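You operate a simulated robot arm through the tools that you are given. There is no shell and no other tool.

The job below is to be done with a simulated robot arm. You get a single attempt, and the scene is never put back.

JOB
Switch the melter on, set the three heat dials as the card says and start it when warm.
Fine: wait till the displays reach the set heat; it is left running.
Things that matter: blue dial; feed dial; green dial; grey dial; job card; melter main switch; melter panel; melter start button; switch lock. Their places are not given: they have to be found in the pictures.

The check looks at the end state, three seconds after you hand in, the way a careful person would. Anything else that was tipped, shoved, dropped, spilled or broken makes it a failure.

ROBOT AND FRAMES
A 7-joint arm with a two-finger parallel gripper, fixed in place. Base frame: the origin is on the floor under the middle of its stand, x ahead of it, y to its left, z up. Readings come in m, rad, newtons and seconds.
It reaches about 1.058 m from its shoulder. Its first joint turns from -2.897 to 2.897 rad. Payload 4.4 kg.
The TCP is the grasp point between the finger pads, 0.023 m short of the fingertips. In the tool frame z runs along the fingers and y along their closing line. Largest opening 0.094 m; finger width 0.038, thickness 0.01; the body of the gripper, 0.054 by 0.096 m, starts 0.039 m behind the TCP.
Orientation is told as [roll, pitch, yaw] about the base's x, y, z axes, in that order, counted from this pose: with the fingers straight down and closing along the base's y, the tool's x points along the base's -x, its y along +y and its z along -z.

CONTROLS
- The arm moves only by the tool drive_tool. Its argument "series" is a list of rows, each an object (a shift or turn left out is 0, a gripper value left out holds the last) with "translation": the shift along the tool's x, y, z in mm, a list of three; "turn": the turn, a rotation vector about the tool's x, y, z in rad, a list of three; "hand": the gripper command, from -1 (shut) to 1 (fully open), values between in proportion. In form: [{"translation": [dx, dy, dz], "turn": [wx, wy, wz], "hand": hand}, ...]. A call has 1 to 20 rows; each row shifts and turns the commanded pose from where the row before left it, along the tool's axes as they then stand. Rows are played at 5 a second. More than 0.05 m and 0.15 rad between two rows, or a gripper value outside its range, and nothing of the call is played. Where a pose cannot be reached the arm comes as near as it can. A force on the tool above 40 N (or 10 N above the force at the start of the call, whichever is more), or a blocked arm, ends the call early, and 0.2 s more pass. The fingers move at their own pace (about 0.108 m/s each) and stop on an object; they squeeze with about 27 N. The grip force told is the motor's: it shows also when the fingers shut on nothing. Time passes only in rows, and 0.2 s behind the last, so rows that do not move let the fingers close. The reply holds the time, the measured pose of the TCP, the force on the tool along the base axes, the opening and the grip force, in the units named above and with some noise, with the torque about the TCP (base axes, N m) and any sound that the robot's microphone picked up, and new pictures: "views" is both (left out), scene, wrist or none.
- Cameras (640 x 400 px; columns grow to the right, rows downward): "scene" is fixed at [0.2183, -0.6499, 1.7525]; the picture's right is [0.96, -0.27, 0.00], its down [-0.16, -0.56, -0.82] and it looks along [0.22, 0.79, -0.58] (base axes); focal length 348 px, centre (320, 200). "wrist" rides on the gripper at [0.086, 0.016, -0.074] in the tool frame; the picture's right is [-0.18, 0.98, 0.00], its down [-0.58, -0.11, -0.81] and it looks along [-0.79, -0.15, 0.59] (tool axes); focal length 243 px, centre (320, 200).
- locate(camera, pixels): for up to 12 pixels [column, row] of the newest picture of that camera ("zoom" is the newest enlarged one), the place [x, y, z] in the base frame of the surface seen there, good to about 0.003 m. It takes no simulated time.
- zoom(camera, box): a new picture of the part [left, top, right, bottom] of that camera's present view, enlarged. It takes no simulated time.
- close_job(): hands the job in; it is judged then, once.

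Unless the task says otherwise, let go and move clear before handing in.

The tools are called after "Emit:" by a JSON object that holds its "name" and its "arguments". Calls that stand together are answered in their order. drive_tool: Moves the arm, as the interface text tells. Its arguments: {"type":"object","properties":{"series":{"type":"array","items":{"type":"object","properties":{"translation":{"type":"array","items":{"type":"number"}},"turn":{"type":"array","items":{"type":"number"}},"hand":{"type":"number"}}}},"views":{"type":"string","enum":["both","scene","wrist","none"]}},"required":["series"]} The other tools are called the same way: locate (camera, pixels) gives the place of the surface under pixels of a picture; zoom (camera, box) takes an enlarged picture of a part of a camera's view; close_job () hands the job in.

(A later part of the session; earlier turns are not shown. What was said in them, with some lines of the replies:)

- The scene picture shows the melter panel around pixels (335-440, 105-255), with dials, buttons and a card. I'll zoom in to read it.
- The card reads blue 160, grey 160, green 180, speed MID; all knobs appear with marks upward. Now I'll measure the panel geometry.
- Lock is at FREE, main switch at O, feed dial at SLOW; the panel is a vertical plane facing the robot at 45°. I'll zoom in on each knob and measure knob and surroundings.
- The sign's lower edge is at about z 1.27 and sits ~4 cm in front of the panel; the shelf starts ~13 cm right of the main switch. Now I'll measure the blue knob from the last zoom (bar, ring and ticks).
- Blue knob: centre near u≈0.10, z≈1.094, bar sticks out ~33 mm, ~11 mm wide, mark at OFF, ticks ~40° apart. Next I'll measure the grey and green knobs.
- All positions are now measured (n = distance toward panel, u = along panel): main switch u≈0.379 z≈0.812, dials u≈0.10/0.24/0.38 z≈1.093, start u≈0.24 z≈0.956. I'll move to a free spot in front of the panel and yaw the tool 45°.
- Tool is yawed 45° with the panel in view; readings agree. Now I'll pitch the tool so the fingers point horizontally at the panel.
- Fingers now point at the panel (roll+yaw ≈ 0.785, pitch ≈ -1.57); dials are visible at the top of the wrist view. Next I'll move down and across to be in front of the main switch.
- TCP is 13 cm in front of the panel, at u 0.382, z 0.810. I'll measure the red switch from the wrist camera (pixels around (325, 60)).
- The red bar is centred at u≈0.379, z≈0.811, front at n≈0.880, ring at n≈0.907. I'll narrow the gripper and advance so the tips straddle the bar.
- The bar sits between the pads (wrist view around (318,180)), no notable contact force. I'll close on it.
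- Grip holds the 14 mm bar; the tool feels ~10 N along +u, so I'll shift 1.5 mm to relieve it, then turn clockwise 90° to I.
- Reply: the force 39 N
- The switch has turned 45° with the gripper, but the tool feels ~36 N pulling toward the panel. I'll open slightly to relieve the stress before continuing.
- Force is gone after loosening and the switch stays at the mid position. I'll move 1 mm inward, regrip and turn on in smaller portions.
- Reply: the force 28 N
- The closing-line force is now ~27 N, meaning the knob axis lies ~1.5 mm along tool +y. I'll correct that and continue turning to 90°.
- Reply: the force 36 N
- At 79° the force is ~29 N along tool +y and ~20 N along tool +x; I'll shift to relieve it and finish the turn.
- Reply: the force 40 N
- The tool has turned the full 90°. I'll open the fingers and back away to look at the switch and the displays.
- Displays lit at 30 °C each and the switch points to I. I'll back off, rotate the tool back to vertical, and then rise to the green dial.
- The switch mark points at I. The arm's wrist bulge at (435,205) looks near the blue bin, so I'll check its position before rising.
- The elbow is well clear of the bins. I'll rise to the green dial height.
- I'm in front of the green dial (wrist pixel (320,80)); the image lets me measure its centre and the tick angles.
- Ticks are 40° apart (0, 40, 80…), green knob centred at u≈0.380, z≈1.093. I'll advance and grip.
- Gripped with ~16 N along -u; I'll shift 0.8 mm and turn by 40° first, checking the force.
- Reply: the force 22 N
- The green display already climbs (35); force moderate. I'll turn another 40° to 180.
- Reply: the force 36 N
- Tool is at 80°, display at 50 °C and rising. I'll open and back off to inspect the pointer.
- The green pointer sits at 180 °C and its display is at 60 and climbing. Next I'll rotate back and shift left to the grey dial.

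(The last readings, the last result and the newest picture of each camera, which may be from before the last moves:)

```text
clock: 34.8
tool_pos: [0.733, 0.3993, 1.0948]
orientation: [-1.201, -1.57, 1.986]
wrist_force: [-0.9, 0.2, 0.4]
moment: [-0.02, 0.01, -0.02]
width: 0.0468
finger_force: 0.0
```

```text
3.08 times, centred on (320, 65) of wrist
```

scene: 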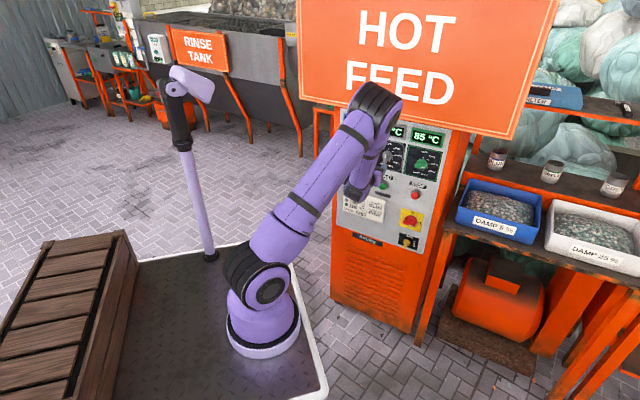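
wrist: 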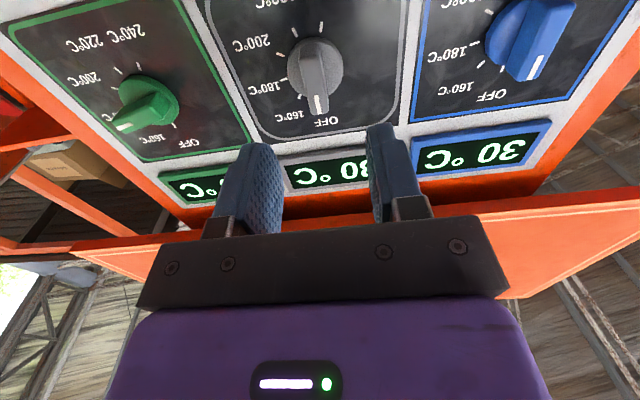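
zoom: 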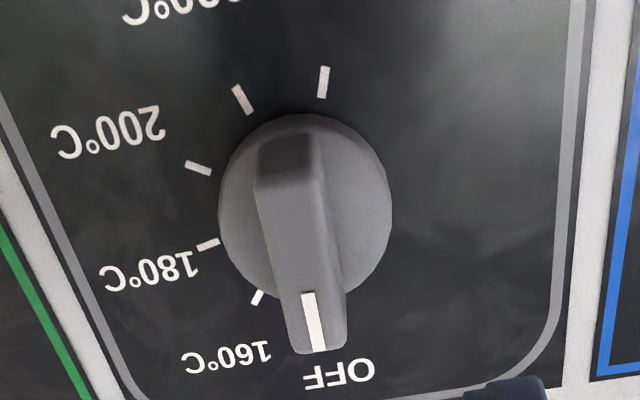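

The grey dial is at OFF, slightly left of the tool centre (zoom x≈305). I'll shift 3.8 mm along +u, advance and grip.

Emit:
{"name": "drive_tool", "arguments": {"series": [{"translation": [0, -3.8, 0], "hand": 0.0}, {"translation": [0, 0, 30]}, {"translation": [0, 0, 30]}, {"translation": [0, 0, 10]}, {"translation": [0, 0, 9.8]}, {}, {"hand": -1}, {}, {}, {}]}}

```text
clock: 37.0
tool_pos: [0.793, 0.4534, 1.0934]
orientation: [-1.001, -1.569, 1.788]
wrist_force: [-13.1, 16.9, -4.4]
moment: [0.51, -0.44, -0.26]
width: 0.0138
finger_force: 45.0
```

scene: 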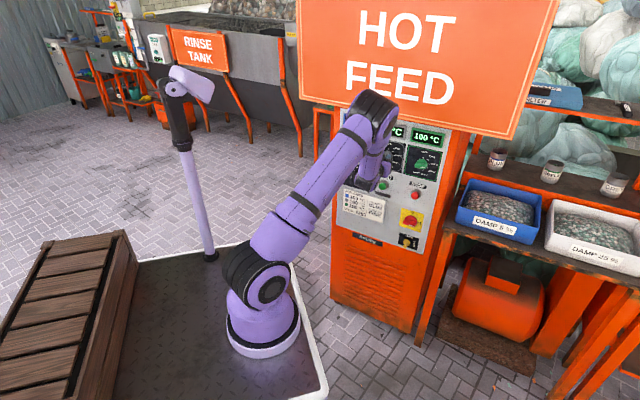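
wrist: 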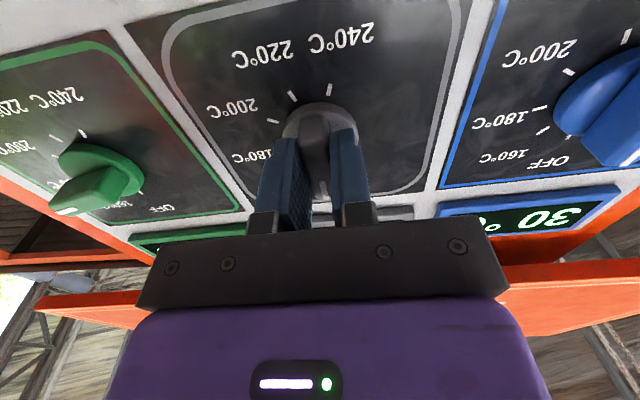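

Gripped with ~21 N along -u; I'll shift 1.1 mm to relieve and turn 40° to 160.

Emit:
{"name": "drive_tool", "arguments": {"series": [{"translation": [0, 1.1, 0.5]}, {"turn": [0, 0, 0.116]}, {"turn": [0, 0, 0.116]}, {"turn": [0, 0, 0.116]}, {"turn": [0, 0, 0.116]}, {"turn": [0, 0, 0.117]}, {"turn": [0, 0, 0.117]}, {}], "views": "wrist"}}

```text
clock: 38.8
tool_pos: [0.792, 0.4535, 1.0937]
orientation: [1.571, -0.871, -0.783]
wrist_force: [-29.7, 14.6, 7.4]
moment: [-0.74, 0.71, 0.82]
width: 0.0137
finger_force: 45.0
```

wrist: 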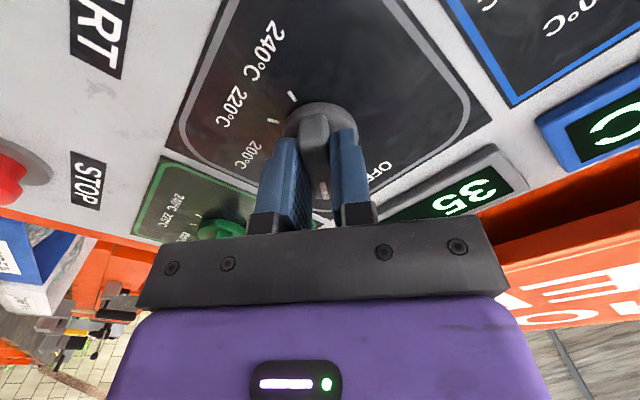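

The grey display rises (35) and the tool is at 40°. I'll release and back off to check the pointer.

Emit:
{"name": "drive_tool", "arguments": {"series": [{"hand": 0.0}, {}, {}, {"translation": [0, 0, -35]}, {"translation": [0, 0, -45]}, {}, {}]}}

Emit:
{"name": "zoom", "arguments": {"camera": "wrist", "box": [220, 0, 420, 130]}}

```text
clock: 40.4
tool_pos: [0.735, 0.3957, 1.0918]
orientation: [1.572, -0.874, -0.786]
wrist_force: [1.1, 0.2, 0.5]
moment: [-0.01, -0.01, -0.03]
width: 0.047
finger_force: 0.1
```

scene: 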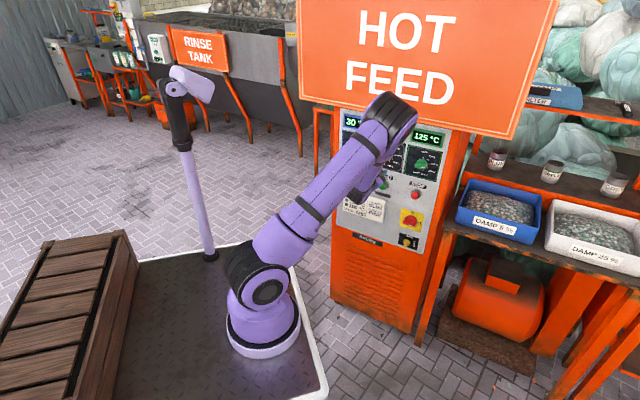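
wrist: 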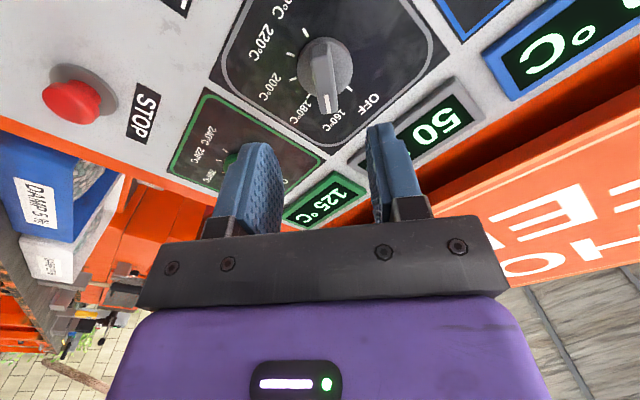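

```text
3.08 times, centred on (320, 65) of wrist
```

zoom: 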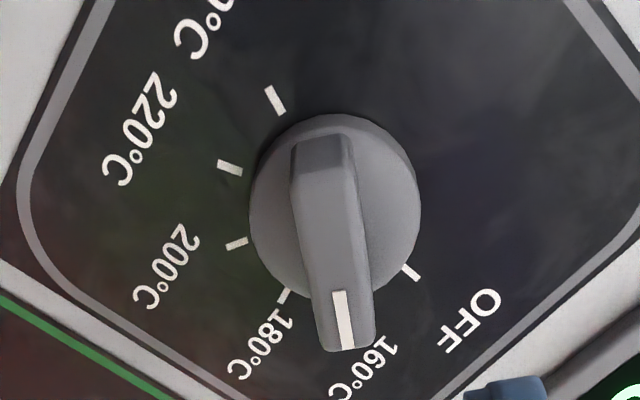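

Grey points at 160 °C. Next I'll rotate back and move left to the blue dial.

Emit:
{"name": "drive_tool", "arguments": {"series": [{"turn": [0, 0, -0.1164]}, {"turn": [0, 0, -0.1164]}, {"turn": [0, 0, -0.1163]}, {"turn": [0, 0, -0.1163]}, {"turn": [0, 0, -0.1163]}, {"turn": [0, 0, -0.1163]}, {"translation": [0, 35, 0]}, {"translation": [0, 35, 0]}, {"translation": [0, 35, 0]}, {"translation": [0, 35, 0]}, {}, {}]}}

Emit:
{"name": "zoom", "arguments": {"camera": "wrist", "box": [240, 0, 400, 130]}}

```text
clock: 43.0
tool_pos: [0.6387, 0.4953, 1.0942]
orientation: [-1.132, -1.569, 1.918]
wrist_force: [-0.3, -0.5, 0.3]
moment: [0.03, 0.0, 0.04]
width: 0.0468
finger_force: 0.0
```

scene: 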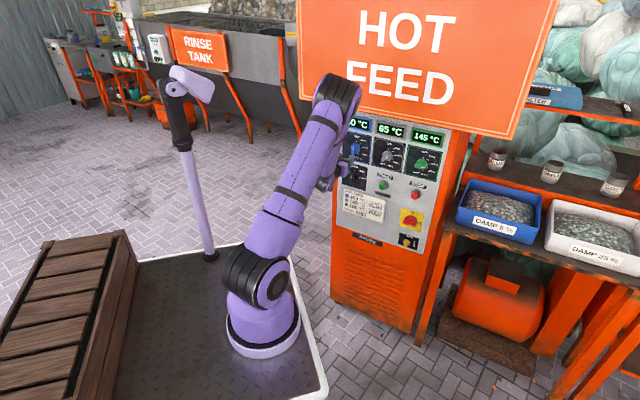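
wrist: 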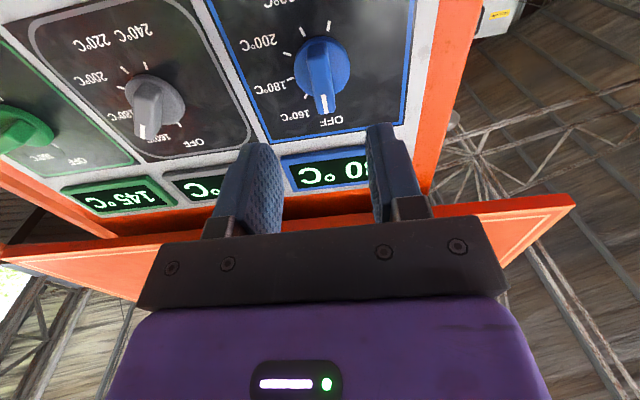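

```text
3.08 times, centred on (320, 65) of wrist
```

zoom: 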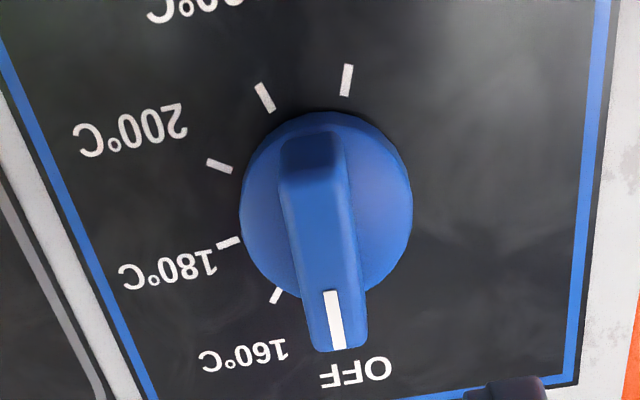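

Blue is at OFF, a touch to the right of centre in the zoom (x≈336). I'll shift 2.5 mm along -u, advance and grip.

Emit:
{"name": "drive_tool", "arguments": {"series": [{"translation": [0, 2.5, 0], "hand": 0.0}, {"translation": [0, 0, 30]}, {"translation": [0, 0, 30]}, {"translation": [0, 0, 10]}, {"translation": [0, 0, 9]}, {}, {"hand": -1}, {}, {}, {}], "views": "wrist"}}

```text
clock: 45.2
tool_pos: [0.6921, 0.5507, 1.0934]
orientation: [-0.818, -1.57, 1.605]
wrist_force: [-4.6, 10.1, -2.3]
moment: [-0.07, 0.1, -0.01]
width: 0.0139
finger_force: 44.9
```

wrist: 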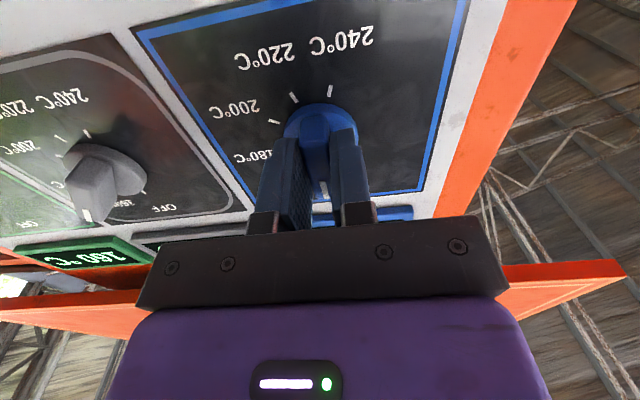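

Gripped with ~10 N along -u. I'll shift 0.5 mm and turn 40° to 160.

Emit:
{"name": "drive_tool", "arguments": {"series": [{"translation": [0, 0.5, 0.4]}, {"turn": [0, 0, 0.116]}, {"turn": [0, 0, 0.116]}, {"turn": [0, 0, 0.116]}, {"turn": [0, 0, 0.116]}, {"turn": [0, 0, 0.117]}, {"turn": [0, 0, 0.117]}, {}], "views": "wrist"}}

```text
clock: 47.0
tool_pos: [0.6923, 0.5525, 1.0938]
orientation: [1.57, -0.873, -0.781]
wrist_force: [-24.2, -7.3, -5.9]
moment: [-0.17, 0.18, 0.2]
width: 0.0139
finger_force: 45.4
```

wrist: 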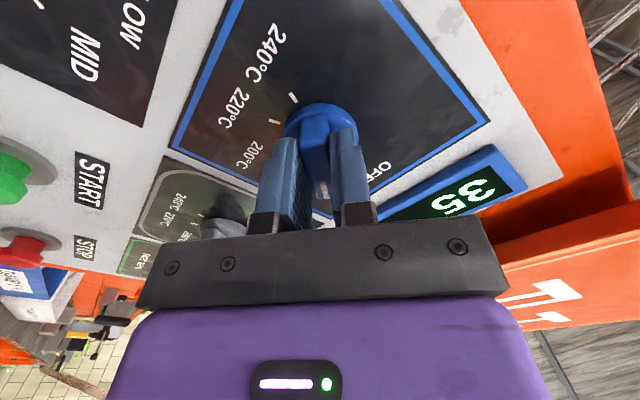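

Blue display now rises (35). I'll release and back off to check the pointer.

Emit:
{"name": "drive_tool", "arguments": {"series": [{"hand": 0.0}, {}, {}, {"translation": [0, 0, -35]}, {"translation": [0, 0, -45]}, {}, {}]}}

Emit:
{"name": "zoom", "arguments": {"camera": "wrist", "box": [220, 0, 420, 130]}}

Emit:
{"name": "zoom", "arguments": {"camera": "scene", "box": [335, 105, 455, 180]}}

```text
clock: 48.6
tool_pos: [0.6378, 0.4958, 1.0916]
orientation: [1.569, -0.872, -0.785]
wrist_force: [0.9, 0.3, 0.1]
moment: [0.01, 0.03, -0.03]
width: 0.0471
finger_force: 0.1
```

scene: 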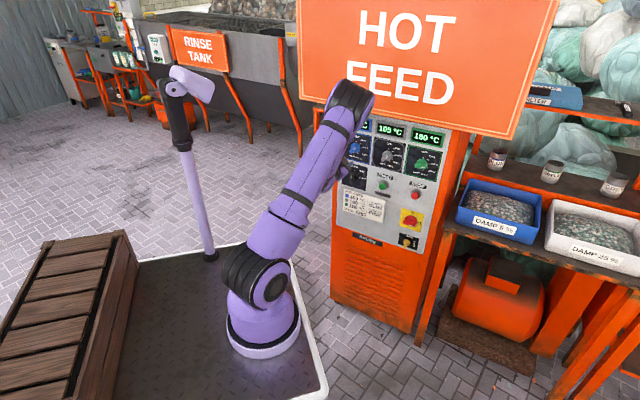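
wrist: 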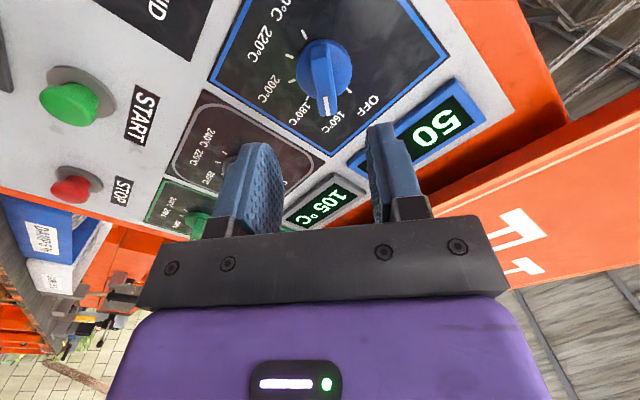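

```text
3.08 times, centred on (320, 65) of wrist
```

zoom: 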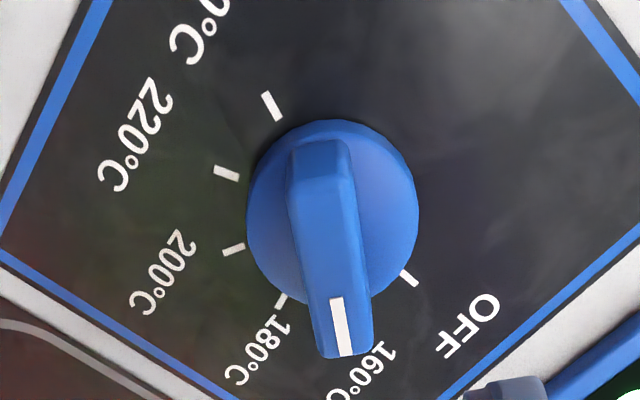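

```text
5.33 times, centred on (395, 142) of scene
```

zoom: 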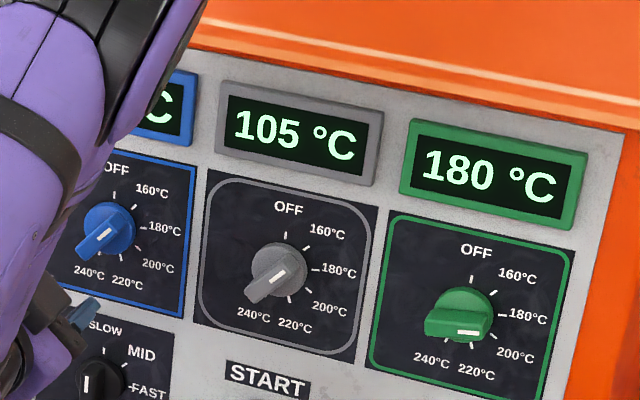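

All three pointers are right (blue 160, grey 160, green 180); green display already at 180, grey 105, blue 50. I'll rotate back, close the fingers and move in front of START while it warms.

Emit:
{"name": "drive_tool", "arguments": {"series": [{"turn": [0, 0, -0.1164]}, {"turn": [0, 0, -0.1164]}, {"turn": [0, 0, -0.1163]}, {"turn": [0, 0, -0.1163]}, {"turn": [0, 0, -0.1163]}, {"turn": [0, 0, -0.1163]}, {"translation": [0, 0, -20], "hand": -1}, {"translation": [27.2, -27.8, 0]}, {"translation": [27.2, -27.8, 0]}, {"translation": [27.2, -27.8, 0]}, {"translation": [27.2, -27.8, 0]}, {"translation": [27.2, -27.8, 0]}, {}, {}]}}

Emit:
{"name": "zoom", "arguments": {"camera": "wrist", "box": [220, 0, 420, 130]}}

```text
clock: 51.6
tool_pos: [0.7203, 0.3843, 0.9558]
orientation: [-1.136, -1.571, 1.921]
wrist_force: [-0.1, 0.6, 0.4]
moment: [0.03, 0.0, -0.01]
width: 0.0
finger_force: 27.1
```

scene: 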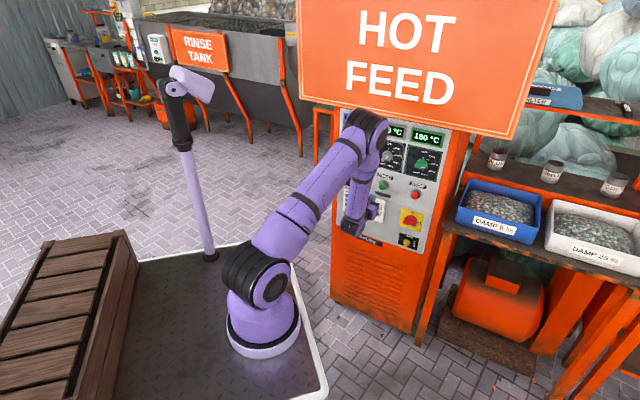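
wrist: 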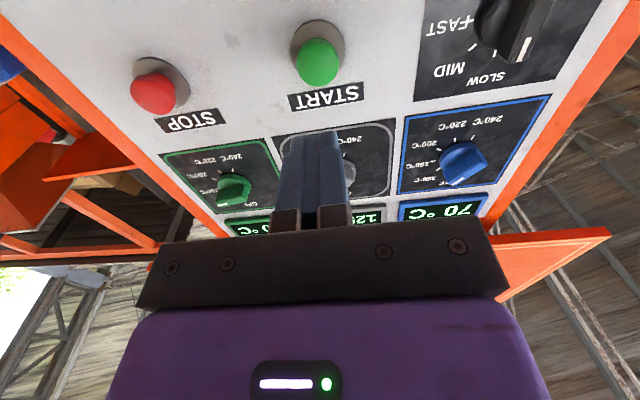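

```text
3.08 times, centred on (320, 65) of wrist
```

zoom: 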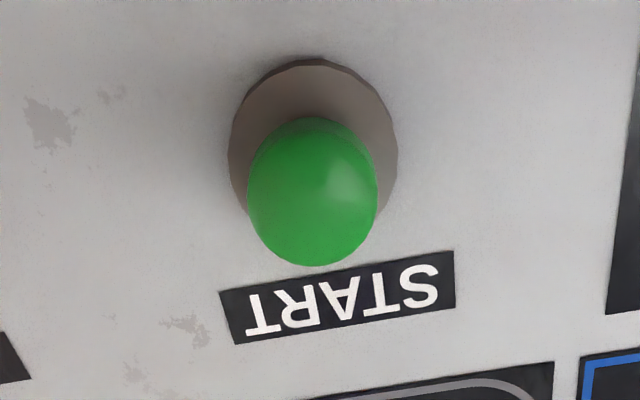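

Emit:
{"name": "locate", "arguments": {"camera": "zoom", "pixels": [[312, 200], [255, 195], [370, 195], [312, 130], [312, 255], [235, 150], [392, 150], [312, 65]]}}

Emit:
{"name": "zoom", "arguments": {"camera": "wrist", "box": [200, 130, 520, 260]}}

```text
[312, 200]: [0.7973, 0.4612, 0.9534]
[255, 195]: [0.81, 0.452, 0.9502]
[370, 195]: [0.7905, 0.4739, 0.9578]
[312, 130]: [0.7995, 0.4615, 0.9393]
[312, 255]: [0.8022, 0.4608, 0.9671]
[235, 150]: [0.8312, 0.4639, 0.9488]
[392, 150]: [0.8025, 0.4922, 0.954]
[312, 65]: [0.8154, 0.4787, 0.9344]
```

```text
2.00 times, centred on (360, 195) of wrist
```

zoom: 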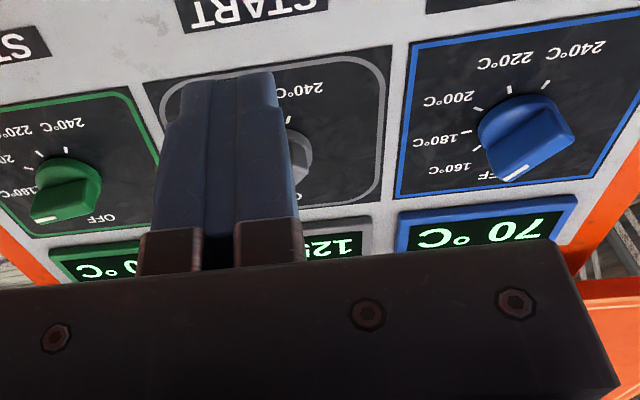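

Button centre at u≈0.2385, z≈0.953, front n≈0.890; blue 70, grey 125, rising ~6.7 °C/s. I'll fine-tune position and wait for the displays.

Emit:
{"name": "drive_tool", "arguments": {"series": [{"translation": [2.6, -1, 0]}, {}, {}, {}, {}, {}, {}, {}, {}, {}, {}, {}, {}, {}, {}, {}, {}, {}, {}, {}], "views": "none"}}

Emit:
{"name": "drive_tool", "arguments": {"series": [{}, {}, {}, {}, {}, {}, {}, {}, {}, {}, {}, {}, {}, {}, {}, {}, {}, {}, {}, {}], "views": "none"}}

Emit:
{"name": "drive_tool", "arguments": {"series": [{}, {}, {}, {}, {}, {}, {}, {}, {}, {}, {}, {}, {}, {}, {}, {}, {}, {}, {}, {}], "views": "both"}}

Emit:
{"name": "zoom", "arguments": {"camera": "wrist", "box": [200, 130, 520, 260]}}

Emit:
{"name": "zoom", "arguments": {"camera": "scene", "box": [335, 105, 455, 180]}}

```text
clock: 55.8
tool_pos: [0.7217, 0.3829, 0.9544]
orientation: [-0.886, -1.572, 1.673]
wrist_force: [1.6, 0.5, 0.4]
moment: [0.01, 0.02, -0.02]
width: 0.0
finger_force: 27.1
```

```text
clock: 60.0
tool_pos: [0.721, 0.3829, 0.9546]
orientation: [-0.945, -1.571, 1.731]
wrist_force: [-0.4, 0.5, 0.0]
moment: [0.0, -0.01, 0.0]
width: 0.0
finger_force: 27.0
```

```text
clock: 64.2
tool_pos: [0.7225, 0.3821, 0.9546]
orientation: [-0.887, -1.57, 1.673]
wrist_force: [0.9, 0.2, -0.2]
moment: [0.02, 0.01, 0.02]
width: 0.0001
finger_force: 26.5
```

scene: 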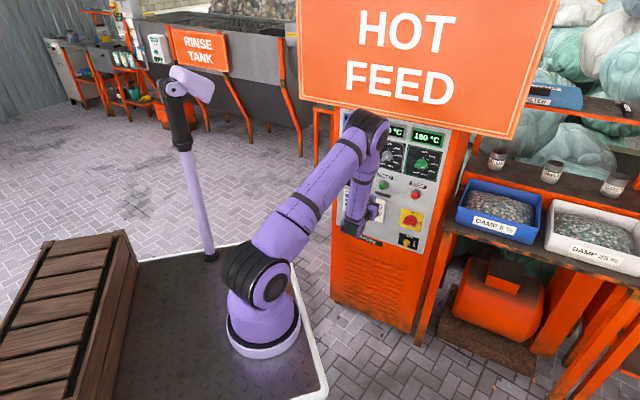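
wrist: 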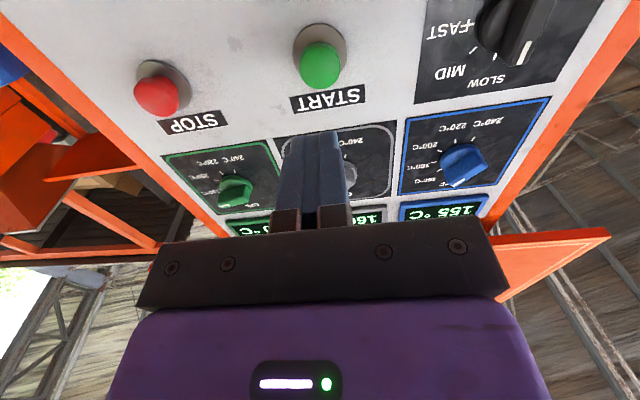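

```text
2.00 times, centred on (360, 195) of wrist
```

zoom: 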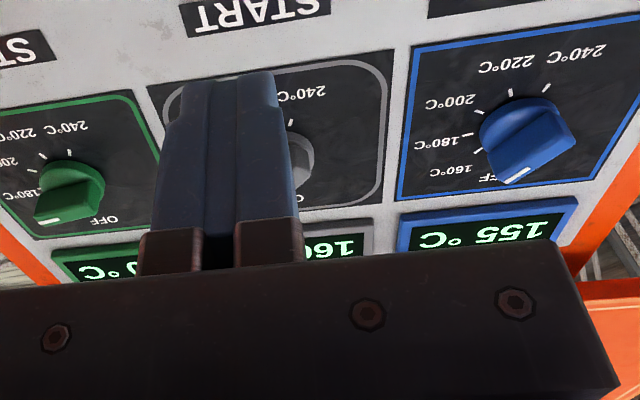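

```text
5.33 times, centred on (395, 142) of scene
```

zoom: 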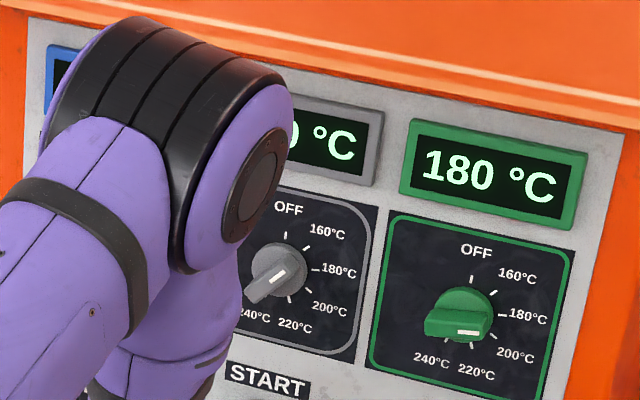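

Blue shows 155, grey 160, green 180. I'll wait about 4 more seconds and check again.

Emit:
{"name": "drive_tool", "arguments": {"series": [{}, {}, {}, {}, {}, {}, {}, {}, {}, {}, {}, {}, {}, {}, {}, {}, {}, {}, {}, {}], "views": "wrist"}}

Emit:
{"name": "zoom", "arguments": {"camera": "wrist", "box": [200, 130, 520, 260]}}

```text
clock: 68.4
tool_pos: [0.7214, 0.3834, 0.9532]
orientation: [-0.883, -1.57, 1.668]
wrist_force: [0.1, -0.5, -0.6]
moment: [0.0, -0.03, 0.0]
width: 0.0
finger_force: 27.1
```

wrist: 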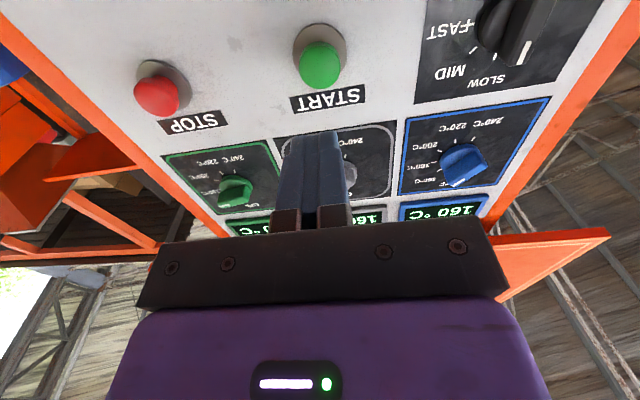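

```text
2.00 times, centred on (360, 195) of wrist
```

zoom: 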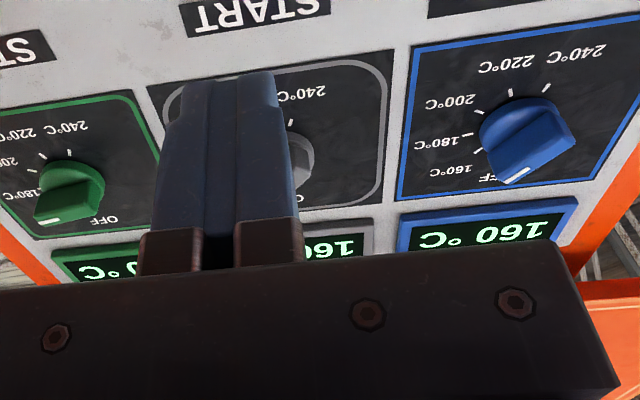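

All displays at set heat (160/160/180). I'll advance and press START gently in small steps.

Emit:
{"name": "drive_tool", "arguments": {"series": [{"translation": [0, 0, 30]}, {"translation": [0, 0, 30]}, {"translation": [0, 0, 15]}, {}, {"translation": [0, 0, 3]}, {"translation": [0, 0, 3]}, {"translation": [0, 0, 3]}, {"translation": [0, 0, 3]}, {"translation": [0, 0, 2]}]}}

```text
clock: 70.4
tool_pos: [0.7847, 0.4456, 0.9533]
orientation: [-0.762, -1.569, 1.548]
wrist_force: [-0.5, -2.3, -0.3]
moment: [0.03, 0.03, 0.02]
width: 0.0
finger_force: 27.0
```

scene: 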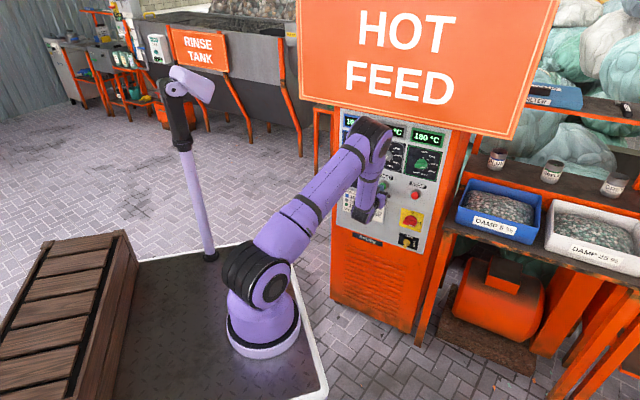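
wrist: 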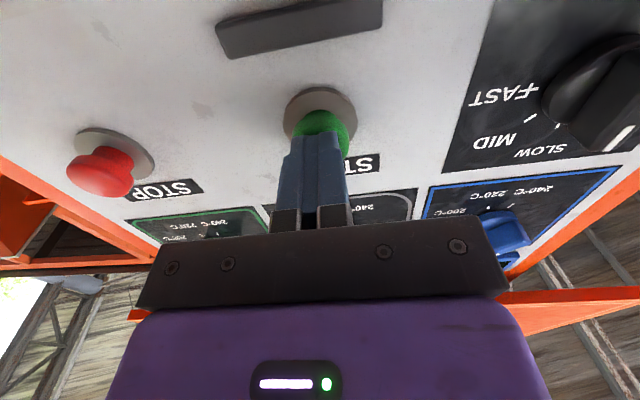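

Tips touch the button (about -2 N). I'll press further in 1.5 mm steps.

Emit:
{"name": "drive_tool", "arguments": {"series": [{"translation": [0, 0, 1.5]}, {"translation": [0, 0, 1.5]}, {"translation": [0, 0, 1.5]}, {}], "views": "wrist"}}

```text
clock: 71.4
tool_pos: [0.7872, 0.4488, 0.9547]
orientation: [-0.578, -1.569, 1.365]
wrist_force: [-9.4, -5.3, -0.5]
moment: [-0.03, -0.02, 0.07]
width: 0.0
finger_force: 26.9
heard: click
```

wrist: 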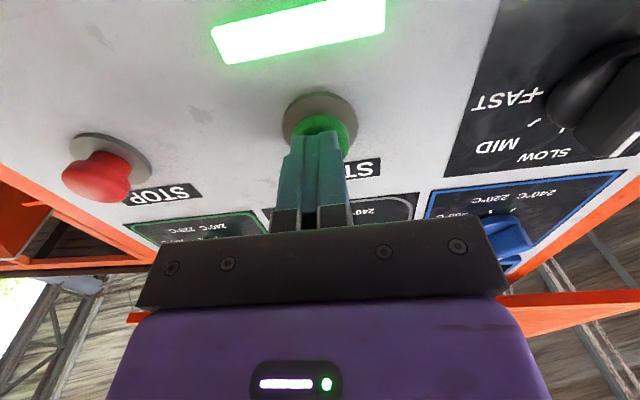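

A click was heard and the lamp below START lit up. I'll back straight off and check everything.

Emit:
{"name": "drive_tool", "arguments": {"series": [{"translation": [0, 0, -10]}, {"translation": [0, 0, -30]}, {"translation": [0, 0, -40]}, {"translation": [0, 0, -40]}, {"translation": [0, 0, -40]}, {"translation": [0, 0, -40]}, {}, {}]}}

Emit:
{"name": "zoom", "arguments": {"camera": "scene", "box": [325, 100, 455, 181]}}

Emit:
{"name": "zoom", "arguments": {"camera": "scene", "box": [325, 170, 455, 251]}}

Emit:
{"name": "zoom", "arguments": {"camera": "wrist", "box": [120, 0, 560, 240]}}

```text
clock: 73.2
tool_pos: [0.6464, 0.3082, 0.9547]
orientation: [-0.88, -1.57, 1.666]
wrist_force: [0.0, 0.3, 0.2]
moment: [-0.02, 0.01, -0.02]
width: 0.0001
finger_force: 27.1
```

scene: 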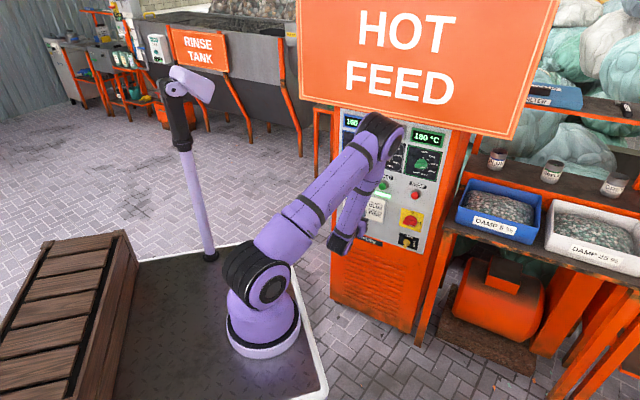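
wrist: 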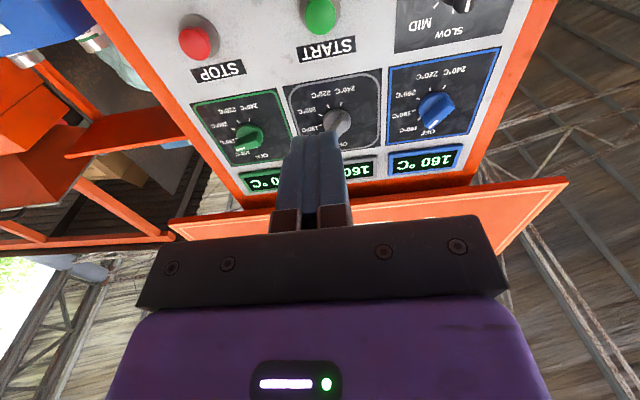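

```text
4.92 times, centred on (390, 140) of scene
```

zoom: 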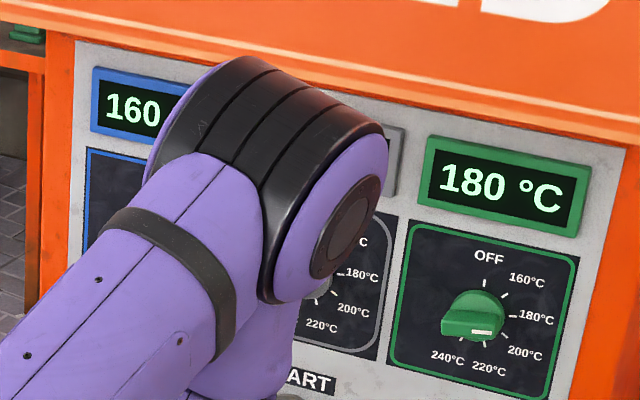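

```text
4.92 times, centred on (390, 210) of scene
```

zoom: 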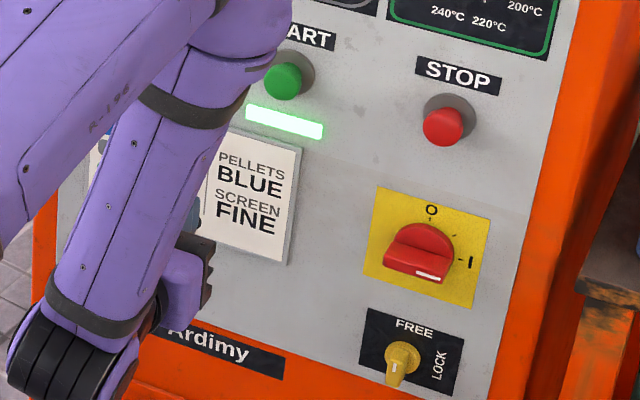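

```text
1.45 times, centred on (340, 120) of wrist
```

zoom: 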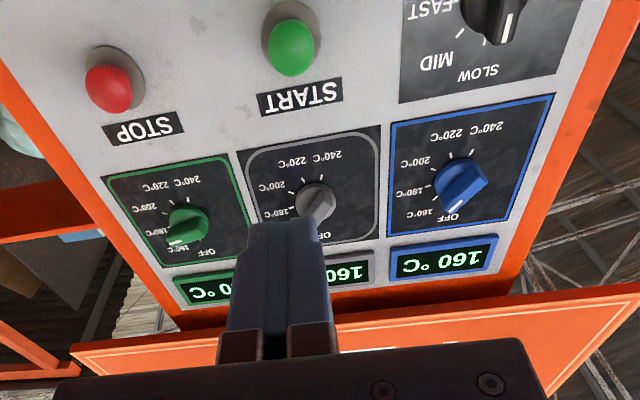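

The main switch is at I, the dials and displays read blue 160, grey 160 and green 180, the run lamp is lit, and the arm is clear. I left the feed dial at SLOW, because the job asked for only the three heat dials, although the card's speed line says MID. I'm handing in.

Emit:
{"name": "close_job", "arguments": {}}

```text
The job is handed in.
```

The melter is on and running: I set the three heat dials from the card, waited for the displays to reach the set heat, then pressed START. I haven't seen the result of the check.

| Item | State at hand-in |
|---|---|
| Main switch | I (on) |
| Blue dial | 160 °C, display at 160 |
| Grey dial | 160 °C, display at 160 |
| Green dial | 180 °C, display at 180 |
| START | pressed once: click heard, lamp lit |
| Switch lock | FREE, not touched |
| Feed dial | SLOW, not touched |

**Feed dial:** the card also lists speed MID, but the feed dial was at SLOW. I left it there because the job named only the three heat dials.

The arm is backed off from the panel with its fingers closed, and I saw nothing else moved or knocked.
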